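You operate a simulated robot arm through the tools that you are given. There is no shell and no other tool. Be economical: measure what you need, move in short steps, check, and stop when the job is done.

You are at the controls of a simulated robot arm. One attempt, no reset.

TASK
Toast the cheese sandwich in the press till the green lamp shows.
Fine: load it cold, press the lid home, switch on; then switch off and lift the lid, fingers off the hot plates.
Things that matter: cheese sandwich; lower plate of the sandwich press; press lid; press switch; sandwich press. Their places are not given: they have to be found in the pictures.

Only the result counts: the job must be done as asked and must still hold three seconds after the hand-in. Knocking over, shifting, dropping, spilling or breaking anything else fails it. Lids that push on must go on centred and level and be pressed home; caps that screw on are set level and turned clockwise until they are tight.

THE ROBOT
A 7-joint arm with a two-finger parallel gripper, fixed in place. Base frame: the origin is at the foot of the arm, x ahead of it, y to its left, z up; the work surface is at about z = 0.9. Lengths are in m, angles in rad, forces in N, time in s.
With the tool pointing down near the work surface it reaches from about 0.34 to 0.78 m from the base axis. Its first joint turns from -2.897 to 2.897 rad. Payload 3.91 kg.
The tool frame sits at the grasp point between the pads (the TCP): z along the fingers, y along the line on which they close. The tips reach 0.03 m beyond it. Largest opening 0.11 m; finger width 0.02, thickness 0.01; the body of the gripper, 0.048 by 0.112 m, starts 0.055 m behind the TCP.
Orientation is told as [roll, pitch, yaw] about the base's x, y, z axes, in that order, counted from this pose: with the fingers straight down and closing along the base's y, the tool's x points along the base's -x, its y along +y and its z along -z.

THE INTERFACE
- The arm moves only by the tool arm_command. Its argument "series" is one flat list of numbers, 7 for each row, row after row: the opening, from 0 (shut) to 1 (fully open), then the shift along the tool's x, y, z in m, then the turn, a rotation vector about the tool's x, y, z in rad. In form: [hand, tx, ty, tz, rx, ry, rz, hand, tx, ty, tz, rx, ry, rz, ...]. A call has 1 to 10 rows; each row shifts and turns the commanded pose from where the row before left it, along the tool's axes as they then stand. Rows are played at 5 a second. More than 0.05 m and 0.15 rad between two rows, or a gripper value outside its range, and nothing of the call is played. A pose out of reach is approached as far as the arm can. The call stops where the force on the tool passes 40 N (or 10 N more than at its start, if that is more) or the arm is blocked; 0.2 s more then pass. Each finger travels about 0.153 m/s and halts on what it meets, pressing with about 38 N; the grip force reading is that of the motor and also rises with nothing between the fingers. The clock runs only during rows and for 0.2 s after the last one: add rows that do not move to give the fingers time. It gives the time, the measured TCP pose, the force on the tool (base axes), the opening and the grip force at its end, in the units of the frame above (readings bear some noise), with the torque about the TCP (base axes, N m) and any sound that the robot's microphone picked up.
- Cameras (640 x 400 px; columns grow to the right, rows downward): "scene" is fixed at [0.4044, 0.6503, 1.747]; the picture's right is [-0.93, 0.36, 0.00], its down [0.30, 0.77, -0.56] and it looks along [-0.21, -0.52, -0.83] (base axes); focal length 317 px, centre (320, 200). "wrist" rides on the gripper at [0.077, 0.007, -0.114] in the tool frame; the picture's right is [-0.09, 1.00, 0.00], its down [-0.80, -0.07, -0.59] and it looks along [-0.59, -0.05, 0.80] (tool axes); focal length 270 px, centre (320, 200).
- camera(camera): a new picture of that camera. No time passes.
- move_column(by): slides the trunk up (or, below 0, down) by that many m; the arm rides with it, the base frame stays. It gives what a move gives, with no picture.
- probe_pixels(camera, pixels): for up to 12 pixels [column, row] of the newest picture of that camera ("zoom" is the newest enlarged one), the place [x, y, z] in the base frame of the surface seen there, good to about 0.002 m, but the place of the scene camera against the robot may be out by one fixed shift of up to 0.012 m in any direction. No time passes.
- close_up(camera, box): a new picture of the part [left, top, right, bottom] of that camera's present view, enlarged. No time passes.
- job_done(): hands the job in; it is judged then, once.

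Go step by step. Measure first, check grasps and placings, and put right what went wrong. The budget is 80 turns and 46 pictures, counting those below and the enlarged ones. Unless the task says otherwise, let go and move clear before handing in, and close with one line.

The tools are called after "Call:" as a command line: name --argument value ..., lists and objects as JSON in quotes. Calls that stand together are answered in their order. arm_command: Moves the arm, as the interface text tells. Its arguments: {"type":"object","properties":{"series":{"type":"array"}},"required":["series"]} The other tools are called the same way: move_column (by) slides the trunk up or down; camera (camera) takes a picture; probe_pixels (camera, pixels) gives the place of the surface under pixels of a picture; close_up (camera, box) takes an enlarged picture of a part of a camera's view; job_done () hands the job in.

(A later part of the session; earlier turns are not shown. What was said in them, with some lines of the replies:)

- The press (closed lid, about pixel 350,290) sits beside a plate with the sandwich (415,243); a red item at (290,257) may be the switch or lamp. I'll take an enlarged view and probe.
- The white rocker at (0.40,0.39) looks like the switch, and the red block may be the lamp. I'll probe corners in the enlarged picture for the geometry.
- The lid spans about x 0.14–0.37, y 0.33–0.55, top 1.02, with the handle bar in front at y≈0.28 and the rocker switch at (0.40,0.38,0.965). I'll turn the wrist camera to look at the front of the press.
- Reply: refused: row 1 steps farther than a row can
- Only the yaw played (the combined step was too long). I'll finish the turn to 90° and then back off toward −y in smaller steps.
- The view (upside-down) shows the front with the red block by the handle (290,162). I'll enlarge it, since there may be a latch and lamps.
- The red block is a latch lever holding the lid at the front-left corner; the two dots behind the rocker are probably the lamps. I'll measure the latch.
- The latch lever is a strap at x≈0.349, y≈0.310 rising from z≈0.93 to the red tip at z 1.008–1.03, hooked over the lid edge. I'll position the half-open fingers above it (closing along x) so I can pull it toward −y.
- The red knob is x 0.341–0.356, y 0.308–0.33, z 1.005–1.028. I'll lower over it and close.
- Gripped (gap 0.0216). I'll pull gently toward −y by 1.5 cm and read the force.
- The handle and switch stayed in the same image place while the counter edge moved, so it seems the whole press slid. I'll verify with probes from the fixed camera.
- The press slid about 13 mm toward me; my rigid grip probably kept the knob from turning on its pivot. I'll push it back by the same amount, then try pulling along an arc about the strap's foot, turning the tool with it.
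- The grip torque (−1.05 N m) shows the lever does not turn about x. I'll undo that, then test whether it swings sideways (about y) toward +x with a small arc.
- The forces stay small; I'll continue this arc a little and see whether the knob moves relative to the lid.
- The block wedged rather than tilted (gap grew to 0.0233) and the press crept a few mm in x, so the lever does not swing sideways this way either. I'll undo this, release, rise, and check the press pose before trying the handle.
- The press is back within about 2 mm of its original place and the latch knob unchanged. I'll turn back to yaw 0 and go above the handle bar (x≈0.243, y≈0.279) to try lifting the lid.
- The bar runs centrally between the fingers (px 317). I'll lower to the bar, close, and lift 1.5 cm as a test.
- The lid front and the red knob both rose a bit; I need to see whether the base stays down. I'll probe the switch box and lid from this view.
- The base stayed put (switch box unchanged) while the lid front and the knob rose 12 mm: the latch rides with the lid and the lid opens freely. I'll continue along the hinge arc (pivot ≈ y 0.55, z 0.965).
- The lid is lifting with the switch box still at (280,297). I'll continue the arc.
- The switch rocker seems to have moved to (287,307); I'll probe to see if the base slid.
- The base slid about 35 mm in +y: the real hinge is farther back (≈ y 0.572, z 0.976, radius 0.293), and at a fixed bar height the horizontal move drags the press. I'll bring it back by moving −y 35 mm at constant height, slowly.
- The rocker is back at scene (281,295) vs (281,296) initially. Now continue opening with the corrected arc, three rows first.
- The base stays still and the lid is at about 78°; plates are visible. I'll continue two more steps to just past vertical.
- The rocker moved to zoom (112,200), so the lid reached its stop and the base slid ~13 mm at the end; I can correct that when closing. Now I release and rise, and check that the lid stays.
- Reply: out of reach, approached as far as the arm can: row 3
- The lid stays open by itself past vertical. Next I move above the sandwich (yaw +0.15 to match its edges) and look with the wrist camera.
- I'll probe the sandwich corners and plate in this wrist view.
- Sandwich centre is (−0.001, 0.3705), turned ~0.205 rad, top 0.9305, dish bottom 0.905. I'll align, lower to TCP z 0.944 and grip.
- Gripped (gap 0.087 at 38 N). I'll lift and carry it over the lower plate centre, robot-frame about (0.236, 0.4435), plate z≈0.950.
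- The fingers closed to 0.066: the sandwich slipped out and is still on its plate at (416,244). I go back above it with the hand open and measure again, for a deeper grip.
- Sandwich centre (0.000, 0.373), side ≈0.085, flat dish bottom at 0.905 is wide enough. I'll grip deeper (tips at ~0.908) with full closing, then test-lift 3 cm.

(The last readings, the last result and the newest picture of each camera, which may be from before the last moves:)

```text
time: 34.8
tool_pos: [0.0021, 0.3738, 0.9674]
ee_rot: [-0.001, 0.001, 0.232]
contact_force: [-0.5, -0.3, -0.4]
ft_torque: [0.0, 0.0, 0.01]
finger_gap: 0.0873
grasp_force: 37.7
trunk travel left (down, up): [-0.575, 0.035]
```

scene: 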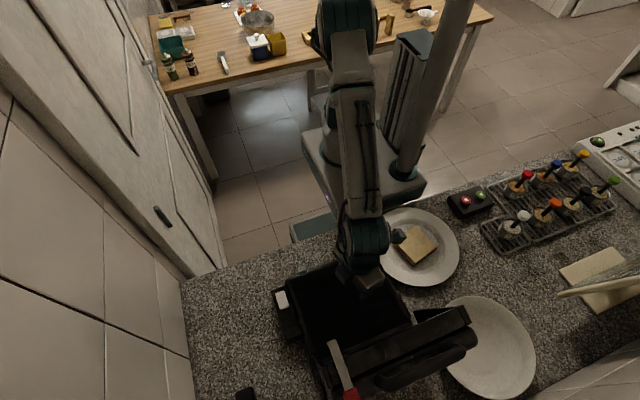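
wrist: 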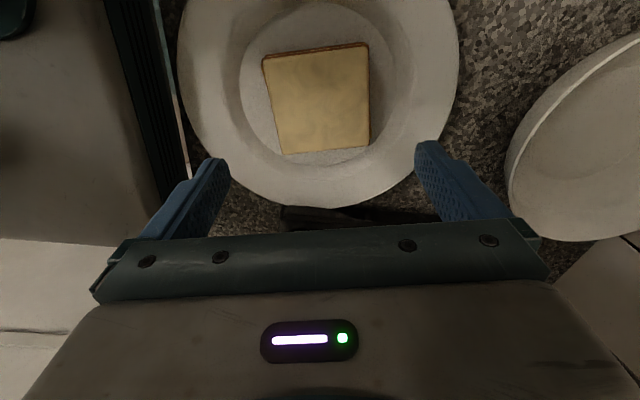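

Held after the test lift (gap 0.0873). I'll raise further and carry it more slowly.

Call:
arm_command --series '[0, 0, 0, -0.02, 0, 0, 0, 0, 0, 0, -0.025, 0, 0, 0, 0, 0, 0, -0.025, 0, 0, 0, 0, 0, 0, -0.02, 0, 0, 0]'

Call:
arm_command --series '[0, -0.0246, 0.0014, 0, 0, 0, 0, 0, -0.0246, 0.0014, 0, 0, 0, 0, 0, -0.0246, 0.0014, 0, 0, 0, 0, 0, -0.0246, 0.0014, 0, 0, 0, 0, 0, -0.0246, 0.0014, 0, 0, 0, 0, 0, -0.0246, 0.0014, 0, 0, 0, 0, 0, -0.0246, 0.0014, 0, 0, 0, 0, 0, -0.0246, 0.0014, 0, 0, 0, 0, 0, -0.0246, 0.0014, 0, 0, 0, 0, 0, -0.0246, 0.0014, 0, 0, 0, 0]'

Call:
camera --camera "wrist"

```text
time: 35.8
tool_pos: [0.001, 0.3743, 1.0568]
ee_rot: [-0.001, 0.001, 0.23]
contact_force: [-0.6, -0.3, -0.5]
ft_torque: [0.02, 0.0, -0.01]
finger_gap: 0.0872
grasp_force: 38.2
trunk travel left (down, up): [-0.575, 0.035]
```

```text
time: 38.0
tool_pos: [0.2382, 0.4466, 1.0564]
ee_rot: [-0.001, 0.0, 0.234]
contact_force: [-0.5, -0.1, -1.2]
ft_torque: [0.0, -0.04, -0.03]
finger_gap: 0.0872
grasp_force: 38.6
trunk travel left (down, up): [-0.575, 0.035]
```

```text
14 pictures are left
```

wrist: 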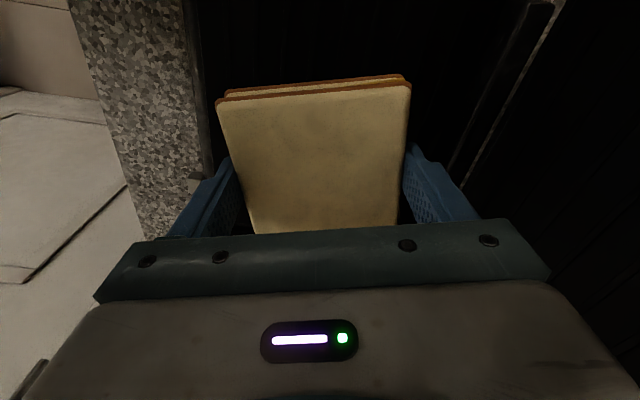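

Held above the plate. I'll probe the plate surface and its edges in the robot frame.

Call:
probe_pixels --camera "wrist" --pixels '[[225, 60], [440, 60], [208, 60], [200, 150], [215, 120], [430, 120], [470, 110], [330, 40], [500, 110], [310, 90]]'

```text
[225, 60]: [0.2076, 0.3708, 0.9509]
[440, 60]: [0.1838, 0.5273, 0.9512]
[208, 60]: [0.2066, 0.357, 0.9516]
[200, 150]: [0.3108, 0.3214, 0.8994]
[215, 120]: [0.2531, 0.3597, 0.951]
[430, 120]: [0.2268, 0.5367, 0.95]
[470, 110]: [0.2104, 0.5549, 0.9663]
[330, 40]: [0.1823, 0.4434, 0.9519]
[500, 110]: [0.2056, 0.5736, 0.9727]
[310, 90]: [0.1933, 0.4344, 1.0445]
```

Plate surface is z 0.951, y 0.35–0.54, so the position is central. I lower to TCP 0.984 and open.

Call:
arm_command --series '[0, 0, 0, 0.03, 0, 0, 0, 0, 0, 0, 0.025, 0, 0, 0, 0, 0, 0, 0.012, 0, 0, 0, 0, 0, 0, 0.0055, 0, 0, 0, 0, 0, 0, 0, 0, 0, 0, 0.95, 0, 0, 0, 0, 0, 0, 1, 0, 0, 0, 0, 0, 0, 1, 0, 0, -0.03, 0, 0, 0, 1, 0, 0, -0.04, 0, 0, 0]'

Call:
camera --camera "wrist"

```text
time: 40.0
tool_pos: [0.2354, 0.4452, 1.0586]
ee_rot: [0.001, 0.001, 0.233]
contact_force: [-0.1, 0.3, 0.6]
ft_torque: [0.03, 0.01, 0.03]
finger_gap: 0.11
grasp_force: 0.1
trunk travel left (down, up): [-0.575, 0.035]
```

```text
13 pictures are left
```

wrist: 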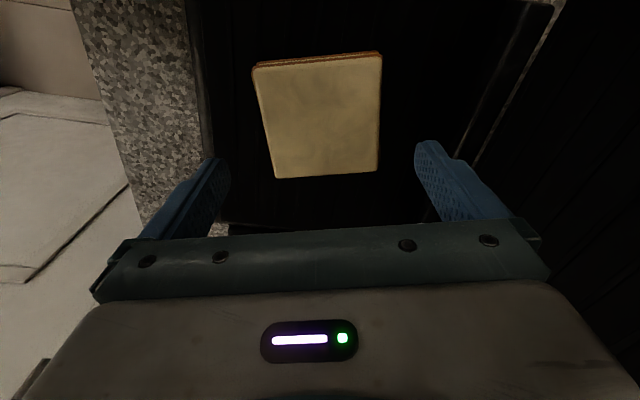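

The sandwich lies centred on the lower plate. Now I retreat upward, straighten the yaw, and view the open lid to find the handle bar.

Call:
arm_command --series '[1, 0, 0, -0.045, 0, 0, 0, 1, 0, 0, -0.045, 0, 0, 0, 1, 0, 0, -0.045, 0, 0, 0.117, 0.5, 0, 0, -0.045, 0, 0, 0.116, 0.5, 0, 0, -0.045, 0, 0, 0, 0.5, 0, 0, -0.035, 0, 0, 0, 0.5, 0.04, -0.02, 0, 0, 0, 0, 0.5, 0.04, -0.02, 0, 0, 0, 0, 0.5, 0.045, -0.02, 0, 0, 0, 0]'

Call:
close_up --camera "scene" --box '[260, 240, 500, 400]'

```text
time: 42.0
tool_pos: [0.1066, 0.3842, 1.3161]
ee_rot: [0.001, -0.003, 0.0]
contact_force: [-0.9, 0.4, 1.2]
ft_torque: [0.01, 0.0, 0.01]
finger_gap: 0.0551
grasp_force: 0.1
trunk travel left (down, up): [-0.575, 0.035]
```

```text
2.50 times, centred on (380, 320) of scene
```

zoom: 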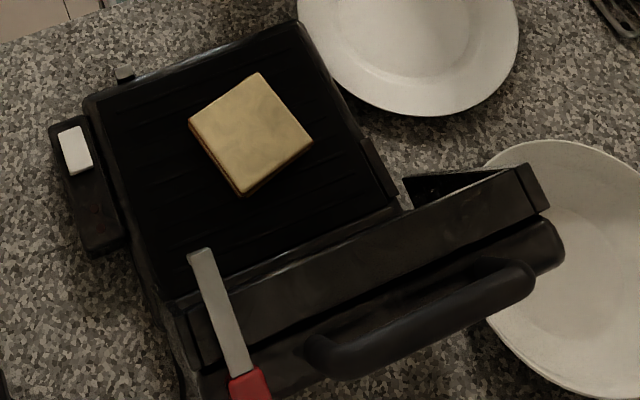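

Call:
probe_pixels --camera "zoom" --pixels '[[330, 355], [430, 325], [520, 280], [420, 315], [440, 345], [240, 385], [200, 255], [75, 150], [230, 330], [350, 270], [450, 280], [320, 350]]'

```text
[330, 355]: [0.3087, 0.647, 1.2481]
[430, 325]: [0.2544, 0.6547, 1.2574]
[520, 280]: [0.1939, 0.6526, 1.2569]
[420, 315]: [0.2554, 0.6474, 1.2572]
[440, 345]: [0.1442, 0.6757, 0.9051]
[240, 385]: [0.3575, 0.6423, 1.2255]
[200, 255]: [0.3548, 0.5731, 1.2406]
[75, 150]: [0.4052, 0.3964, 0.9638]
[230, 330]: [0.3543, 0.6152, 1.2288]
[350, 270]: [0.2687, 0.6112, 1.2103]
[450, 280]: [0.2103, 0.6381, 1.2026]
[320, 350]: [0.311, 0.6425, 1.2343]
```

The bar is at robot-frame about (0.243, 0.651, top 1.25), lid leaning back at ~100°. I raise the column for reach and go above the bar.

Call:
move_column --by 0.034

Call:
arm_command --series '[0.5, -0.0196, 0.0381, 0.007, 0, 0, 0, 0.5, -0.0196, 0.0381, 0.007, 0, 0, 0, 0.5, -0.0196, 0.0381, 0.007, 0, 0, 0, 0.5, -0.0196, 0.0381, 0.007, 0, 0, 0, 0.5, -0.0196, 0.0381, 0.007, 0, 0, 0, 0.5, -0.0196, 0.0381, 0.007, 0, 0, 0, 0.5, -0.0196, 0.0381, 0.007, 0, 0, 0, 0.5, 0, 0, 0, 0, 0, 0]'

Call:
camera --camera "wrist"

```text
time: 42.8
tool_pos: [0.1086, 0.3847, 1.3492]
ee_rot: [-0.001, -0.001, 0.0]
contact_force: [0.0, -0.4, -0.2]
ft_torque: [-0.01, 0.01, -0.03]
finger_gap: 0.0551
grasp_force: 0.2
trunk travel left (down, up): [-0.609, 0.001]
```

```text
time: 44.6
tool_pos: [0.2359, 0.6217, 1.304]
ee_rot: [0.004, 0.0, 0.001]
contact_force: [-0.1, -1.1, 0.8]
ft_torque: [0.1, 0.0, -0.01]
finger_gap: 0.055
grasp_force: 0.0
out of reach, approached as far as the arm can: row 7
trunk travel left (down, up): [-0.609, 0.001]
```

```text
11 pictures are left
```

wrist: 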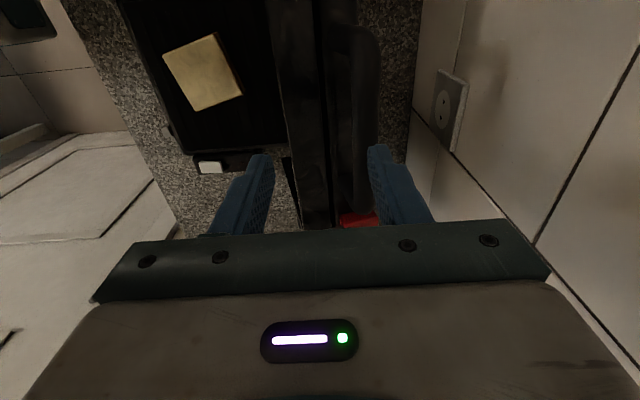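

The bar is at px ~365, rows 30–190, off-centre because reach is limited at this height. I'll probe it.

Call:
probe_pixels --camera "wrist" --pixels '[[365, 60], [365, 120], [365, 170], [375, 120], [355, 120], [345, 120], [310, 120], [330, 120]]'

```text
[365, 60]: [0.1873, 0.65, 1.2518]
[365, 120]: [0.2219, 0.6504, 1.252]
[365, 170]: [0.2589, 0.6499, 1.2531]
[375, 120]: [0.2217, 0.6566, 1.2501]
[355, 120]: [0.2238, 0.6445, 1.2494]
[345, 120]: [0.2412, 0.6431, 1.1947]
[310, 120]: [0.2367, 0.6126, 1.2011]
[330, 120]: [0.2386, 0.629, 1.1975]
```

Bar centre y 0.650, top 1.252. With the hand fully open, the fingers straddle it from here; I lower 5 cm, then close.

Call:
arm_command --series '[1, 0, 0, 0, 0, 0, 0, 1, 0, 0, 0, 0, 0, 0, 1, 0, 0, 0.02, 0, 0, 0, 1, 0, 0, 0.02, 0, 0, 0, 1, 0, 0, 0.012, 0, 0, 0, 0.3, 0, 0, 0, 0, 0, 0, 0, 0, 0, 0, 0, 0, 0, 0, 0, 0, 0, 0, 0, 0, 0, 0, 0, 0, 0, 0]'

```text
refused: series must hold 7 numbers for each row
```

Call:
arm_command --series '[1, 0, 0, 0, 0, 0, 0, 1, 0, 0, 0, 0, 0, 0, 1, 0, 0, 0.02, 0, 0, 0, 1, 0, 0, 0.02, 0, 0, 0, 1, 0, 0, 0.012, 0, 0, 0, 0.3, 0, 0, 0, 0, 0, 0, 0, 0, 0, 0, 0, 0, 0, 0, 0, 0, 0, 0, 0, 0]'

```text
time: 46.4
tool_pos: [0.234, 0.6282, 1.2473]
ee_rot: [0.0, 0.0, -0.001]
contact_force: [0.3, 2.0, 3.7]
ft_torque: [0.06, 0.05, -0.04]
finger_gap: 0.0174
grasp_force: 38.2
trunk travel left (down, up): [-0.609, 0.001]
```

Bar gripped (0.0174). Refit of the hinge from three bar positions gives pivot (0.548, 0.988), radius 0.27. I'll close along that arc down to ~50° and then check base position.

Call:
arm_command --series '[0, 0, -0.0417, -0.0073, 0, 0, 0, 0, 0, -0.0423, -0.0005, 0, 0, 0, 0, 0, -0.0419, 0.006, 0, 0, 0, 0, 0, -0.0404, 0.0125, 0, 0, 0, 0, 0, -0.0379, 0.0187, 0, 0, 0, 0, 0, -0.0346, 0.0244, 0, 0, 0]'

Call:
close_up --camera "scene" --box '[240, 225, 480, 375]'

```text
time: 47.8
tool_pos: [0.2326, 0.3871, 1.1935]
ee_rot: [-0.003, 0.001, 0.001]
contact_force: [0.6, -1.1, -1.8]
ft_torque: [0.14, -0.1, -0.03]
finger_gap: 0.0174
grasp_force: 38.1
trunk travel left (down, up): [-0.609, 0.001]
```

```text
2.67 times, centred on (360, 300) of scene
```

zoom: 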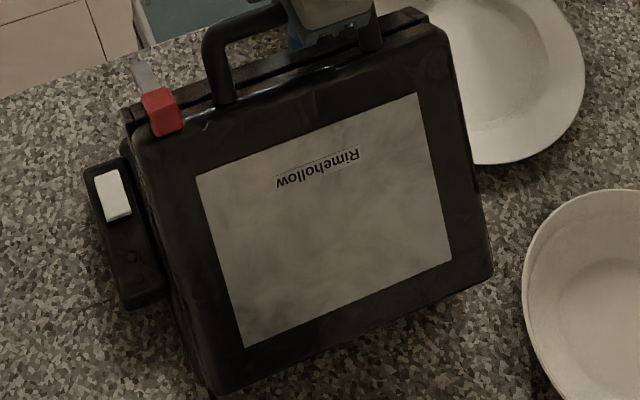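

The rocker is at (113,196) versus nominal (110,187): base still ~9 mm back. I shift −y 10 mm at constant height, then continue closing to just above the sandwich.

Call:
arm_command --series '[0, 0, -0.005, 0, 0, 0, 0, 0, 0, -0.005, 0, 0, 0, 0, 0, 0, -0.0303, 0.0295, 0, 0, 0, 0, 0, -0.0254, 0.0338, 0, 0, 0, 0, 0, -0.0197, 0.0375, 0, 0, 0, 0, 0, -0.0136, 0.04, 0, 0, 0]'

Call:
close_up --camera "scene" --box '[240, 200, 480, 350]'

```text
time: 49.2
tool_pos: [0.2361, 0.289, 1.0528]
ee_rot: [-0.001, 0.001, 0.0]
contact_force: [-0.6, -2.0, -3.5]
ft_torque: [-0.23, 1.06, 0.47]
finger_gap: 0.0178
grasp_force: 37.9
trunk travel left (down, up): [-0.609, 0.001]
```

```text
2.67 times, centred on (360, 275) of scene
```

zoom: 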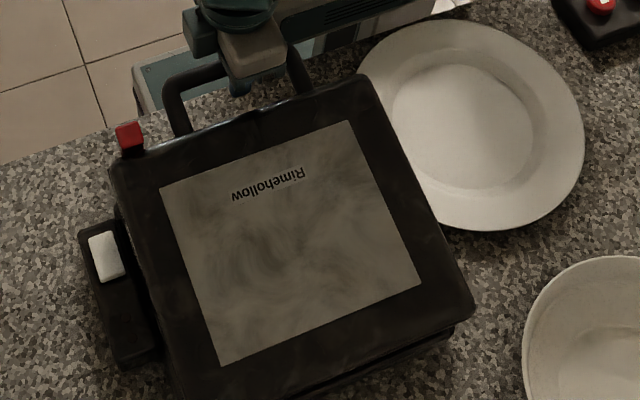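

The base is back (rocker 106,256 vs 110,257). I press the lid down in small steps, watching the force.

Call:
arm_command --series '[0, 0, -0.003, 0.015, 0, 0, 0, 0, 0, -0.002, 0.012, 0, 0, 0, 0, 0, -0.001, 0.01, 0, 0, 0, 0, 0, -0.001, 0.008, 0, 0, 0, 0, 0, 0, 0.005, 0, 0, 0, 0, 0, 0, 0.003, 0, 0, 0]'

```text
time: 50.6
tool_pos: [0.2342, 0.2824, 1.0003]
ee_rot: [0.0, -0.002, 0.0]
contact_force: [-0.7, -4.6, -2.6]
ft_torque: [0.11, -0.07, -0.12]
finger_gap: 0.0177
grasp_force: 38.2
trunk travel left (down, up): [-0.609, 0.001]
```

No push-back yet at z 1.000. I press a little further until I feel contact.

Call:
arm_command --series '[0, 0, 0, 0.004, 0, 0, 0, 0, 0, 0, 0.004, 0, 0, 0, 0, 0, 0, 0.004, 0, 0, 0]'

Call:
close_up --camera "scene" --box '[240, 200, 480, 350]'

Call:
probe_pixels --camera "zoom" --pixels '[[131, 142], [125, 175], [352, 95], [468, 300], [270, 190], [190, 380], [107, 255]]'

```text
time: 51.2
tool_pos: [0.2355, 0.2798, 0.9963]
ee_rot: [0.003, -0.003, -0.002]
contact_force: [-4.2, -10.6, 34.1]
ft_torque: [0.02, -0.02, -0.01]
finger_gap: 0.0176
grasp_force: 37.9
trunk travel left (down, up): [-0.609, 0.001]
stopped in row 3: the force on the tool passed its limit at 49 N (the readings are from after the stop); the commanded pose is now the measured one
```

```text
2.67 times, centred on (360, 275) of scene
```

zoom: 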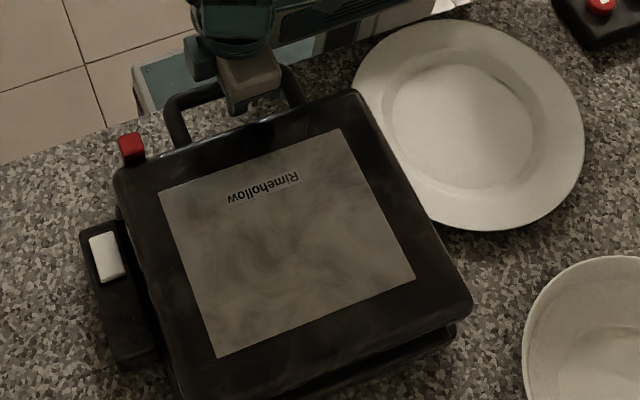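

```text
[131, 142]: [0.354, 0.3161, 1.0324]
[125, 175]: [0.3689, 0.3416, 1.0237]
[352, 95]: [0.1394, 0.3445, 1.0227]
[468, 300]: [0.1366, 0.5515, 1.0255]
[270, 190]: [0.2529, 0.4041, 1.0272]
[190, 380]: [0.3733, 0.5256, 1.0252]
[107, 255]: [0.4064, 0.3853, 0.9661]
```

The lid is home (front edge 1.023, as at the start; stopped at 49 N). I release, rise, and move above the rear half of the rocker (the higher end) with fingers closed.

Call:
arm_command --series '[0.35, 0, 0, 0, 0, 0, 0, 0.35, 0, 0, 0, 0, 0, 0, 0.35, 0, 0, -0.045, 0, 0, 0, 0.35, 0, 0, -0.045, 0, 0, 0, 0.2, -0.0323, 0.0248, 0, 0, 0, 0, 0, -0.0323, 0.0248, 0, 0, 0, 0, 0, -0.0323, 0.0248, 0, 0, 0, 0, 0, -0.0323, 0.0248, 0, 0, 0, 0, 0, -0.0323, 0.0248, 0.02, 0, 0, 0, 0, 0, 0, 0, 0, 0, 0]'

Call:
camera --camera "wrist"

```text
time: 53.4
tool_pos: [0.3992, 0.4076, 1.0652]
ee_rot: [0.001, -0.003, 0.002]
contact_force: [-0.3, -0.6, -0.5]
ft_torque: [0.02, 0.06, -0.01]
finger_gap: 0.0
grasp_force: 37.7
trunk travel left (down, up): [-0.609, 0.001]
```

```text
7 pictures are left
```

wrist: 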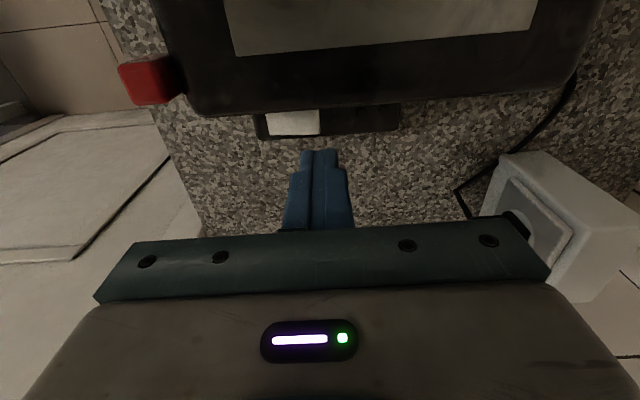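

Only 7 pictures are left, so I probe this one for the rocker's exact place and tilt.

Call:
probe_pixels --camera "wrist" --pixels '[[270, 124], [280, 124], [292, 123], [305, 122], [315, 121], [300, 114], [300, 131], [330, 122], [345, 118], [375, 118], [200, 95], [330, 75]]'

```text
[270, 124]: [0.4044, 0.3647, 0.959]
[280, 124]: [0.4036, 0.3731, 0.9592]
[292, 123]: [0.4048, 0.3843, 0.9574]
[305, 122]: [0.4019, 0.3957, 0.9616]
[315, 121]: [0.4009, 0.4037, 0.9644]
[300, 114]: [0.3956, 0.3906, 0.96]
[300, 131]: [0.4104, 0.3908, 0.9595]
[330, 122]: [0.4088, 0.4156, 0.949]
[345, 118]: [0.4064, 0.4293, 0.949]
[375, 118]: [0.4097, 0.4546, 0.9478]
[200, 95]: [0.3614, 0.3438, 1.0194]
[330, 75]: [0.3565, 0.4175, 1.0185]
```

The rocker spans x 0.393–0.412, y 0.362–0.406, rear end 5 mm higher. I press the rear end at (0.402, 0.402).

Call:
arm_command --series '[0, -0.003, -0.005, 0.03, 0, 0, 0, 0, 0, 0, 0.03, 0, 0, 0, 0, 0, 0, 0.007, 0, 0, 0, 0, 0, 0, 0.004, 0, 0, 0, 0, 0, 0, 0.003, 0, 0, 0, 0, 0, 0, 0.003, 0, 0, 0]'

```text
time: 54.8
tool_pos: [0.4016, 0.4026, 0.9891]
ee_rot: [0.004, -0.004, -0.001]
contact_force: [0.3, 1.7, 8.2]
ft_torque: [-0.05, -0.01, 0.02]
finger_gap: 0.0
grasp_force: 37.8
trunk travel left (down, up): [-0.609, 0.001]
```

Contact at 8 N but no click reported; I press a bit more.

Call:
arm_command --series '[0, 0, 0, 0.002, 0, 0, 0, 0, 0, 0, 0.002, 0, 0, 0, 0, 0, 0, 0.001, 0, 0, 0]'

Call:
arm_command --series '[0, 0, 0, -0.02, 0, 0, 0, 0, 0, 0, -0.04, 0, 0, 0, 0, -0.02, 0.01, -0.03, 0, 0, 0]'

Call:
close_up --camera "wrist" --box '[220, 70, 460, 220]'

```text
time: 55.5
tool_pos: [0.4013, 0.4035, 0.9878]
ee_rot: [0.009, -0.009, -0.001]
contact_force: [-5.6, -6.2, 19.1]
ft_torque: [-0.36, 0.2, -0.05]
finger_gap: 0.0
grasp_force: 37.5
trunk travel left (down, up): [-0.609, 0.001]
stopped in row 3: the force on the tool passed its limit at 42 N (the readings are from after the stop); the commanded pose is now the measured one
```

```text
time: 56.3
tool_pos: [0.4206, 0.4129, 1.0771]
ee_rot: [0.007, -0.006, 0.0]
contact_force: [0.6, 0.6, -0.9]
ft_torque: [-0.01, 0.04, 0.0]
finger_gap: 0.0001
grasp_force: 37.5
trunk travel left (down, up): [-0.609, 0.001]
```

```text
2.67 times, centred on (340, 145) of wrist
```

zoom: 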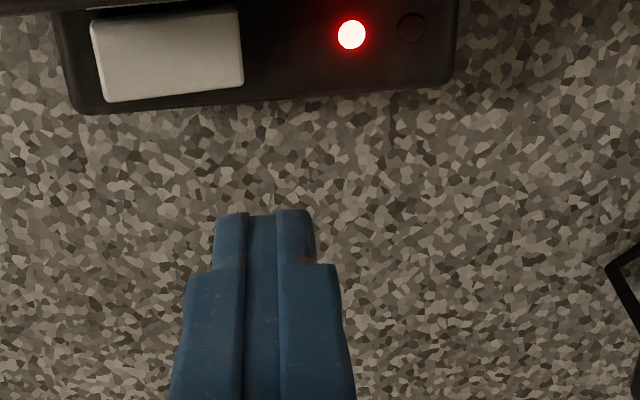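

The red lamp is lit (zoom 351,34) and the press is heating; the second lamp is still dark. I wait in place and listen.

Call:
arm_command --series '[0, 0, 0, 0, 0, 0, 0, 0, 0, 0, 0, 0, 0, 0, 0, 0, 0, 0, 0, 0, 0, 0, 0, 0, 0, 0, 0, 0, 0, 0, 0, 0, 0, 0, 0, 0, 0, 0, 0, 0, 0, 0, 0, 0, 0, 0, 0, 0, 0, 0, 0, 0, 0, 0, 0, 0, 0, 0, 0, 0, 0, 0, 0, 0, 0, 0, 0, 0, 0, 0]'

Call:
arm_command --series '[0, 0, 0, 0, 0, 0, 0, 0, 0, 0, 0, 0, 0, 0, 0, 0, 0, 0, 0, 0, 0, 0, 0, 0, 0, 0, 0, 0, 0, 0, 0, 0, 0, 0, 0, 0, 0, 0, 0, 0, 0, 0, 0, 0, 0, 0, 0, 0, 0, 0, 0, 0, 0, 0, 0, 0, 0, 0, 0, 0, 0, 0, 0, 0, 0, 0, 0, 0, 0, 0]'

Call:
camera --camera "scene"

```text
time: 58.5
tool_pos: [0.4212, 0.4133, 1.0772]
ee_rot: [0.006, -0.007, 0.0]
contact_force: [0.6, 0.1, 1.0]
ft_torque: [-0.03, -0.01, -0.01]
finger_gap: 0.0001
grasp_force: 37.8
trunk travel left (down, up): [-0.609, 0.001]
```

```text
time: 60.7
tool_pos: [0.4206, 0.4128, 1.0768]
ee_rot: [0.007, -0.006, -0.001]
contact_force: [0.2, 0.0, 0.4]
ft_torque: [-0.04, -0.01, -0.03]
finger_gap: 0.0
grasp_force: 37.9
trunk travel left (down, up): [-0.609, 0.001]
```

```text
5 pictures are left
```

scene: 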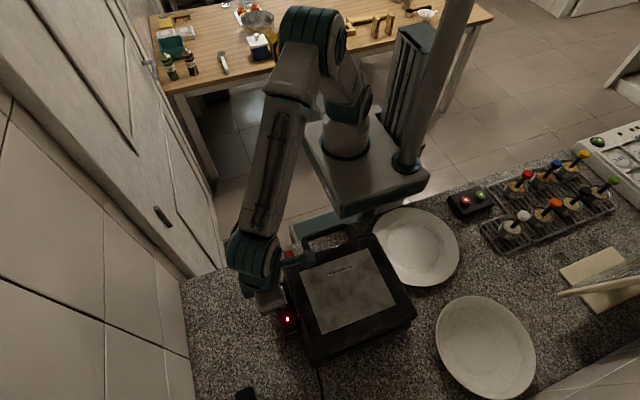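

Red lamp still on at (287,319), lid closed. I keep waiting and listening for a sound.

Call:
arm_command --series '[0, 0, 0, 0, 0, 0, 0, 0, 0, 0, 0, 0, 0, 0, 0, 0, 0, 0, 0, 0, 0, 0, 0, 0, 0, 0, 0, 0, 0, 0, 0, 0, 0, 0, 0, 0, 0, 0, 0, 0, 0, 0, 0, 0, 0, 0, 0, 0, 0, 0, 0, 0, 0, 0, 0, 0, 0, 0, 0, 0, 0, 0, 0, 0, 0, 0, 0, 0, 0, 0]'

Call:
arm_command --series '[0, 0, 0, 0, 0, 0, 0, 0, 0, 0, 0, 0, 0, 0, 0, 0, 0, 0, 0, 0, 0, 0, 0, 0, 0, 0, 0, 0, 0, 0, 0, 0, 0, 0, 0, 0, 0, 0, 0, 0, 0, 0, 0, 0, 0, 0, 0, 0, 0, 0, 0, 0, 0, 0, 0, 0, 0, 0, 0, 0, 0, 0, 0, 0, 0, 0, 0, 0, 0, 0]'

Call:
arm_command --series '[0, 0, 0, 0, 0, 0, 0, 0, 0, 0, 0, 0, 0, 0, 0, 0, 0, 0, 0, 0, 0, 0, 0, 0, 0, 0, 0, 0, 0, 0, 0, 0, 0, 0, 0, 0, 0, 0, 0, 0, 0, 0, 0, 0, 0, 0, 0, 0, 0, 0, 0, 0, 0, 0, 0, 0, 0, 0, 0, 0, 0, 0, 0, 0, 0, 0, 0, 0, 0, 0]'

Call:
close_up --camera "wrist" --box '[220, 40, 460, 190]'

```text
time: 62.9
tool_pos: [0.4209, 0.4143, 1.0765]
ee_rot: [0.007, -0.008, 0.0]
contact_force: [0.1, 0.5, 0.0]
ft_torque: [0.03, -0.01, 0.01]
finger_gap: 0.0
grasp_force: 37.9
trunk travel left (down, up): [-0.609, 0.001]
```

```text
time: 65.1
tool_pos: [0.4207, 0.4142, 1.0767]
ee_rot: [0.007, -0.008, 0.0]
contact_force: [0.3, -0.6, -0.3]
ft_torque: [0.01, 0.02, 0.0]
finger_gap: 0.0
grasp_force: 38.2
trunk travel left (down, up): [-0.609, 0.001]
```

```text
time: 67.3
tool_pos: [0.4207, 0.4145, 1.0769]
ee_rot: [0.007, -0.007, -0.001]
contact_force: [-0.3, 0.0, -0.2]
ft_torque: [0.0, 0.01, 0.01]
finger_gap: 0.0
grasp_force: 37.5
trunk travel left (down, up): [-0.609, 0.001]
```

```text
2.67 times, centred on (340, 115) of wrist
```

zoom: 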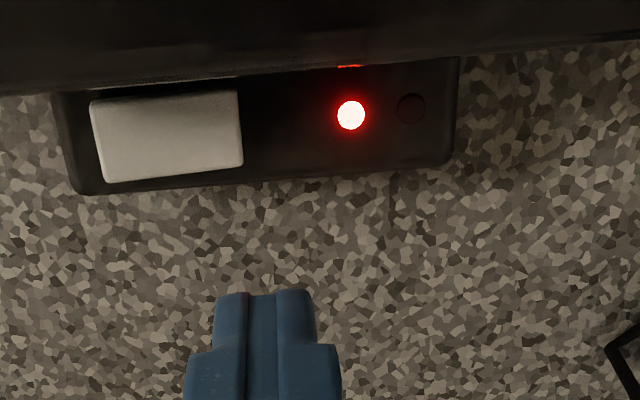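

Only red so far. Checking for free on the last scene picture whether the lid is still fully down after release.

Call:
probe_pixels --camera "scene" --pixels '[[372, 240], [368, 236], [340, 258], [310, 268], [350, 290], [400, 300], [412, 312], [320, 350], [300, 270], [380, 262], [330, 255], [360, 245]]'

Call:
arm_command --series '[0, 0, 0, 0, 0, 0, 0, 0, 0, 0, 0, 0, 0, 0, 0, 0, 0, 0, 0, 0, 0, 0, 0, 0, 0, 0, 0, 0, 0, 0, 0, 0, 0, 0, 0, 0, 0, 0, 0, 0, 0, 0, 0, 0, 0, 0, 0, 0, 0, 0, 0, 0, 0, 0, 0, 0, 0, 0, 0, 0, 0, 0, 0, 0, 0, 0, 0, 0, 0, 0]'

Call:
arm_command --series '[0, 0, 0, 0, 0, 0, 0, 0, 0, 0, 0, 0, 0, 0, 0, 0, 0, 0, 0, 0, 0, 0, 0, 0, 0, 0, 0, 0, 0, 0, 0, 0, 0, 0, 0, 0, 0, 0, 0, 0, 0, 0, 0, 0, 0, 0, 0, 0, 0, 0, 0, 0, 0, 0, 0, 0, 0, 0, 0, 0, 0, 0, 0, 0, 0, 0, 0, 0, 0, 0]'

```text
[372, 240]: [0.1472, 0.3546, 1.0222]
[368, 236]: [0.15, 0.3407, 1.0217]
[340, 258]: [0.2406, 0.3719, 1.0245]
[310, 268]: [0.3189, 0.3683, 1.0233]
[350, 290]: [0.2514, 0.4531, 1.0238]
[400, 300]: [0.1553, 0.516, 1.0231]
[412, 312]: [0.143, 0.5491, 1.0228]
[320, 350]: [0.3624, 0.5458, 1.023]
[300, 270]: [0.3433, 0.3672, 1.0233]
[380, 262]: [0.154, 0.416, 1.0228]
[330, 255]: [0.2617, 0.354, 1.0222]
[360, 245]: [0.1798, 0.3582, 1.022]
```

```text
time: 69.5
tool_pos: [0.4206, 0.4139, 1.0782]
ee_rot: [0.007, -0.007, -0.001]
contact_force: [0.4, 0.2, -0.3]
ft_torque: [-0.01, -0.01, 0.01]
finger_gap: 0.0003
grasp_force: 37.9
trunk travel left (down, up): [-0.609, 0.001]
```

```text
time: 71.7
tool_pos: [0.4198, 0.4133, 1.0773]
ee_rot: [0.007, -0.006, -0.001]
contact_force: [-0.1, 0.1, -0.1]
ft_torque: [0.03, 0.0, 0.0]
finger_gap: 0.0
grasp_force: 37.6
trunk travel left (down, up): [-0.609, 0.001]
```

The lid is level and fully down (z 1.022–1.024 everywhere). I wait a bit more and look again.

Call:
arm_command --series '[0, 0, 0, 0, 0, 0, 0, 0, 0, 0, 0, 0, 0, 0, 0, 0, 0, 0, 0, 0, 0, 0, 0, 0, 0, 0, 0, 0, 0, 0, 0, 0, 0, 0, 0, 0, 0, 0, 0, 0, 0, 0, 0, 0, 0, 0, 0, 0, 0, 0, 0, 0, 0, 0, 0, 0, 0, 0, 0, 0, 0, 0, 0, 0, 0, 0, 0, 0, 0, 0]'

Call:
arm_command --series '[0, 0, 0, 0, 0, 0, 0, 0, 0, 0, 0, 0, 0, 0, 0, 0, 0, 0, 0, 0, 0, 0, 0, 0, 0, 0, 0, 0, 0, 0, 0, 0, 0, 0, 0, 0, 0, 0, 0, 0, 0, 0, 0, 0, 0, 0, 0, 0, 0, 0, 0, 0, 0, 0, 0, 0, 0, 0, 0, 0, 0, 0, 0, 0, 0, 0, 0, 0, 0, 0]'

Call:
close_up --camera "wrist" --box '[220, 40, 460, 190]'

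```text
time: 73.9
tool_pos: [0.4203, 0.4149, 1.0775]
ee_rot: [0.006, -0.006, 0.001]
contact_force: [-0.2, -0.2, 0.1]
ft_torque: [-0.01, -0.01, 0.02]
finger_gap: 0.0
grasp_force: 37.3
trunk travel left (down, up): [-0.609, 0.001]
```

```text
time: 76.1
tool_pos: [0.4212, 0.4145, 1.0762]
ee_rot: [0.006, -0.007, -0.001]
contact_force: [0.0, 0.1, 0.4]
ft_torque: [-0.02, -0.01, 0.0]
finger_gap: 0.0001
grasp_force: 37.7
trunk travel left (down, up): [-0.609, 0.001]
```

```text
2.67 times, centred on (340, 115) of wrist
```

zoom: 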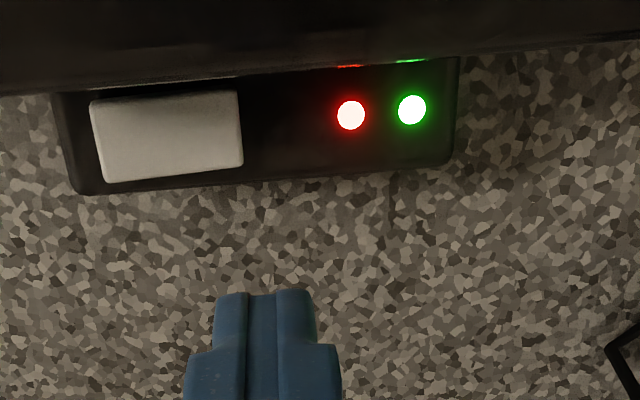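

Green lamp is lit (zoom 412,110). I switch off now by pressing the front end of the rocker at (0.401, 0.368), until the force rises as before.

Call:
arm_command --series '[0, 0.0195, -0.0452, 0, 0, 0, 0, 0, 0, 0, 0.045, 0, 0, 0, 0, 0, 0, 0.035, 0, 0, 0, 0, 0, 0, 0.004, 0, 0, 0, 0, 0, 0, 0.003, 0, 0, 0, 0, 0, 0, 0.002, 0, 0, 0, 0, 0, 0, 0.002, 0, 0, 0]'

Call:
probe_pixels --camera "zoom" --pixels '[[110, 140], [170, 135], [230, 130], [350, 115]]'

```text
time: 77.7
tool_pos: [0.4018, 0.3697, 0.9874]
ee_rot: [0.011, -0.012, 0.0]
contact_force: [1.8, 2.2, 30.6]
ft_torque: [0.35, 0.03, -0.01]
finger_gap: 0.0
grasp_force: 38.3
trunk travel left (down, up): [-0.609, 0.001]
```

```text
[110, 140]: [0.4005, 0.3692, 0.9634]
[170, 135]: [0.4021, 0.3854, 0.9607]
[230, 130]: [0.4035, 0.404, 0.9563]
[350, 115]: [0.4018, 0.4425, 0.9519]
```

Pressed to 30 N. I rise and verify that the lamps are out.

Call:
arm_command --series '[0, 0, 0, -0.03, 0, 0, 0, 0, 0, 0, -0.04, 0, 0, 0, 0, 0, 0, -0.04, 0, 0, 0]'

Call:
camera --camera "wrist"

```text
time: 78.5
tool_pos: [0.4008, 0.3671, 1.0961]
ee_rot: [0.005, -0.007, 0.002]
contact_force: [0.3, 0.3, 0.2]
ft_torque: [-0.02, 0.01, 0.03]
finger_gap: 0.0
grasp_force: 37.5
trunk travel left (down, up): [-0.609, 0.001]
```

```text
2 pictures are left
```

wrist: 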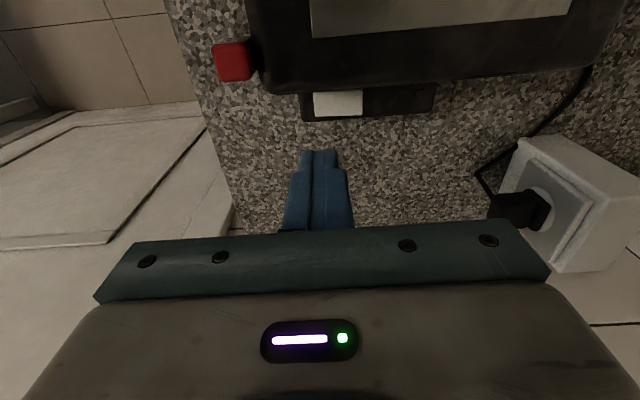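

Switch is off and both lamps are out. I go back over the handle bar, grip it, and start the lift.

Call:
arm_command --series '[0, 0.0403, -0.0218, 0, 0, 0, 0, 0.2, 0.0403, -0.0218, 0, 0, 0, 0, 0.4, 0.0403, -0.0218, 0, 0, 0, 0, 0.4, 0.0403, -0.0218, 0, 0, 0, 0, 0.4, 0, 0, 0.035, 0, 0, 0, 0.4, 0, 0, 0.035, 0, 0, 0, 0.4, 0, 0, 0.023, 0, 0, 0]'

Call:
arm_command --series '[0, 0, 0, 0, 0, 0, 0, 0, 0, 0, 0, 0, 0, 0, 0, 0, 0, 0, 0, 0, 0]'

```text
time: 80.1
tool_pos: [0.2416, 0.2812, 1.0018]
ee_rot: [0.006, -0.006, 0.0]
contact_force: [-0.2, -0.3, -0.4]
ft_torque: [0.01, 0.03, -0.01]
finger_gap: 0.0439
grasp_force: 0.1
trunk travel left (down, up): [-0.609, 0.001]
```

```text
time: 80.9
tool_pos: [0.2403, 0.2812, 1.0007]
ee_rot: [0.008, -0.007, 0.0]
contact_force: [-1.4, -1.8, 0.7]
ft_torque: [0.0, -0.15, 0.12]
finger_gap: 0.0174
grasp_force: 38.0
trunk travel left (down, up): [-0.609, 0.001]
```

Bar gripped again (0.0174). I open along the refitted arc to ~50° and check the base.

Call:
arm_command --series '[0, 0, 0.001, -0.0155, 0, 0, 0, 0, 0, 0.0072, -0.0417, 0, 0, 0, 0, 0, 0.0136, -0.04, 0, 0, 0, 0, 0, 0.0197, -0.0375, 0, 0, 0, 0, 0, 0.0254, -0.0338, 0, 0, 0, 0, 0, 0.0303, -0.0295, 0, 0, 0]'

Call:
close_up --camera "scene" --box '[240, 225, 480, 375]'

```text
time: 82.3
tool_pos: [0.2422, 0.3756, 1.1982]
ee_rot: [0.007, -0.007, -0.004]
contact_force: [2.9, -2.9, -1.0]
ft_torque: [-0.26, -0.1, 0.02]
finger_gap: 0.0173
grasp_force: 38.3
trunk travel left (down, up): [-0.609, 0.001]
```

```text
2.67 times, centred on (360, 300) of scene
```

zoom: 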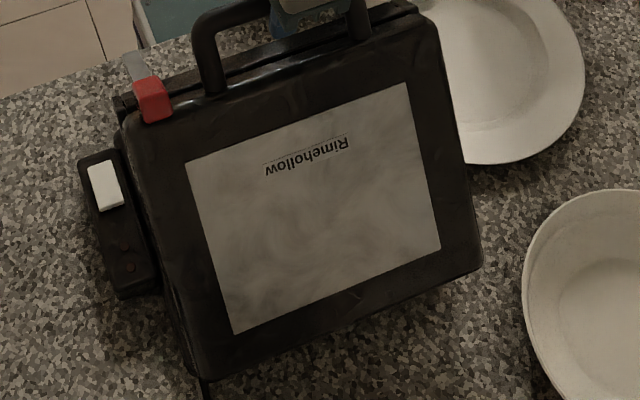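

The base is in place (rocker 106,186 vs 110,187). I finish opening past vertical.

Call:
arm_command --series '[0, 0, 0.0346, -0.0244, 0, 0, 0, 0, 0, 0.0379, -0.0187, 0, 0, 0, 0, 0, 0.0404, -0.0125, 0, 0, 0, 0, 0, 0.0419, -0.006, 0, 0, 0, 0, 0, 0.0423, 0.0005, 0, 0, 0, 0, 0, 0.0209, 0.003, 0, 0, 0, 0, 0, 0.01, 0.002, 0, 0, 0, 0, 0, 0, 0, 0, 0, 0]'

```text
time: 84.1
tool_pos: [0.2419, 0.6049, 1.2573]
ee_rot: [0.008, -0.007, -0.001]
contact_force: [6.5, 4.3, 12.7]
ft_torque: [0.26, -0.51, -0.02]
finger_gap: 0.0177
grasp_force: 38.0
trunk travel left (down, up): [-0.609, 0.001]
```

Lid is ~100° open. I release, rise off the bar, and withdraw away from the plates.

Call:
arm_command --series '[0.35, 0, 0, 0, 0, 0, 0, 0.35, 0, 0, -0.01, 0, 0, 0, 0.35, 0, 0, -0.025, 0, 0, 0, 0.35, 0, 0, -0.025, 0, 0, 0, 0.35, 0, -0.02, -0.02, 0, 0, 0, 0.35, 0, -0.045, 0, 0, 0, 0, 0.35, 0.02, -0.045, 0, 0, 0, 0, 0.35, 0.03, -0.035, 0, 0, 0, 0, 0.35, 0.04, -0.025, 0, 0, 0, 0, 0.35, 0.04, -0.025, 0, 0, 0, 0]'

Call:
camera --camera "scene"

```text
time: 86.3
tool_pos: [0.1068, 0.4097, 1.336]
ee_rot: [0.008, -0.007, 0.0]
contact_force: [0.0, -0.2, 1.5]
ft_torque: [0.04, 0.02, 0.01]
finger_gap: 0.0386
grasp_force: 0.0
trunk travel left (down, up): [-0.609, 0.001]
```

```text
0 pictures are left
```

scene: 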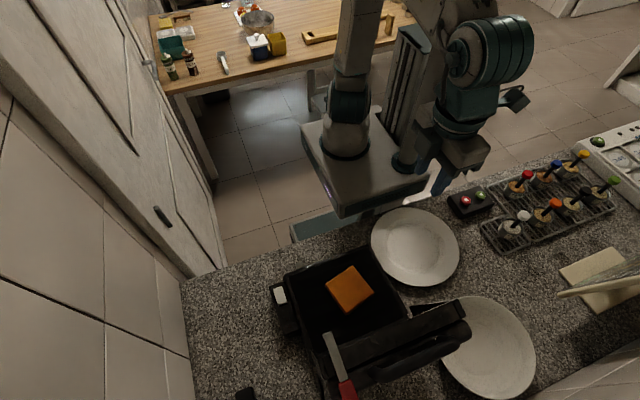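

The sandwich is toasted golden-brown on the lower plate (348,289). The lid stays open, both lamps are out, and the rocker at (280,294) shows the base is within a few mm of where it started. The arm is clear, so I'm handing in.

Call:
job_done

```text
The job is handed in.
```

The cheese sandwich was toasted in the press until the green lamp showed; the press is switched off, its lid is open and the arm is clear.
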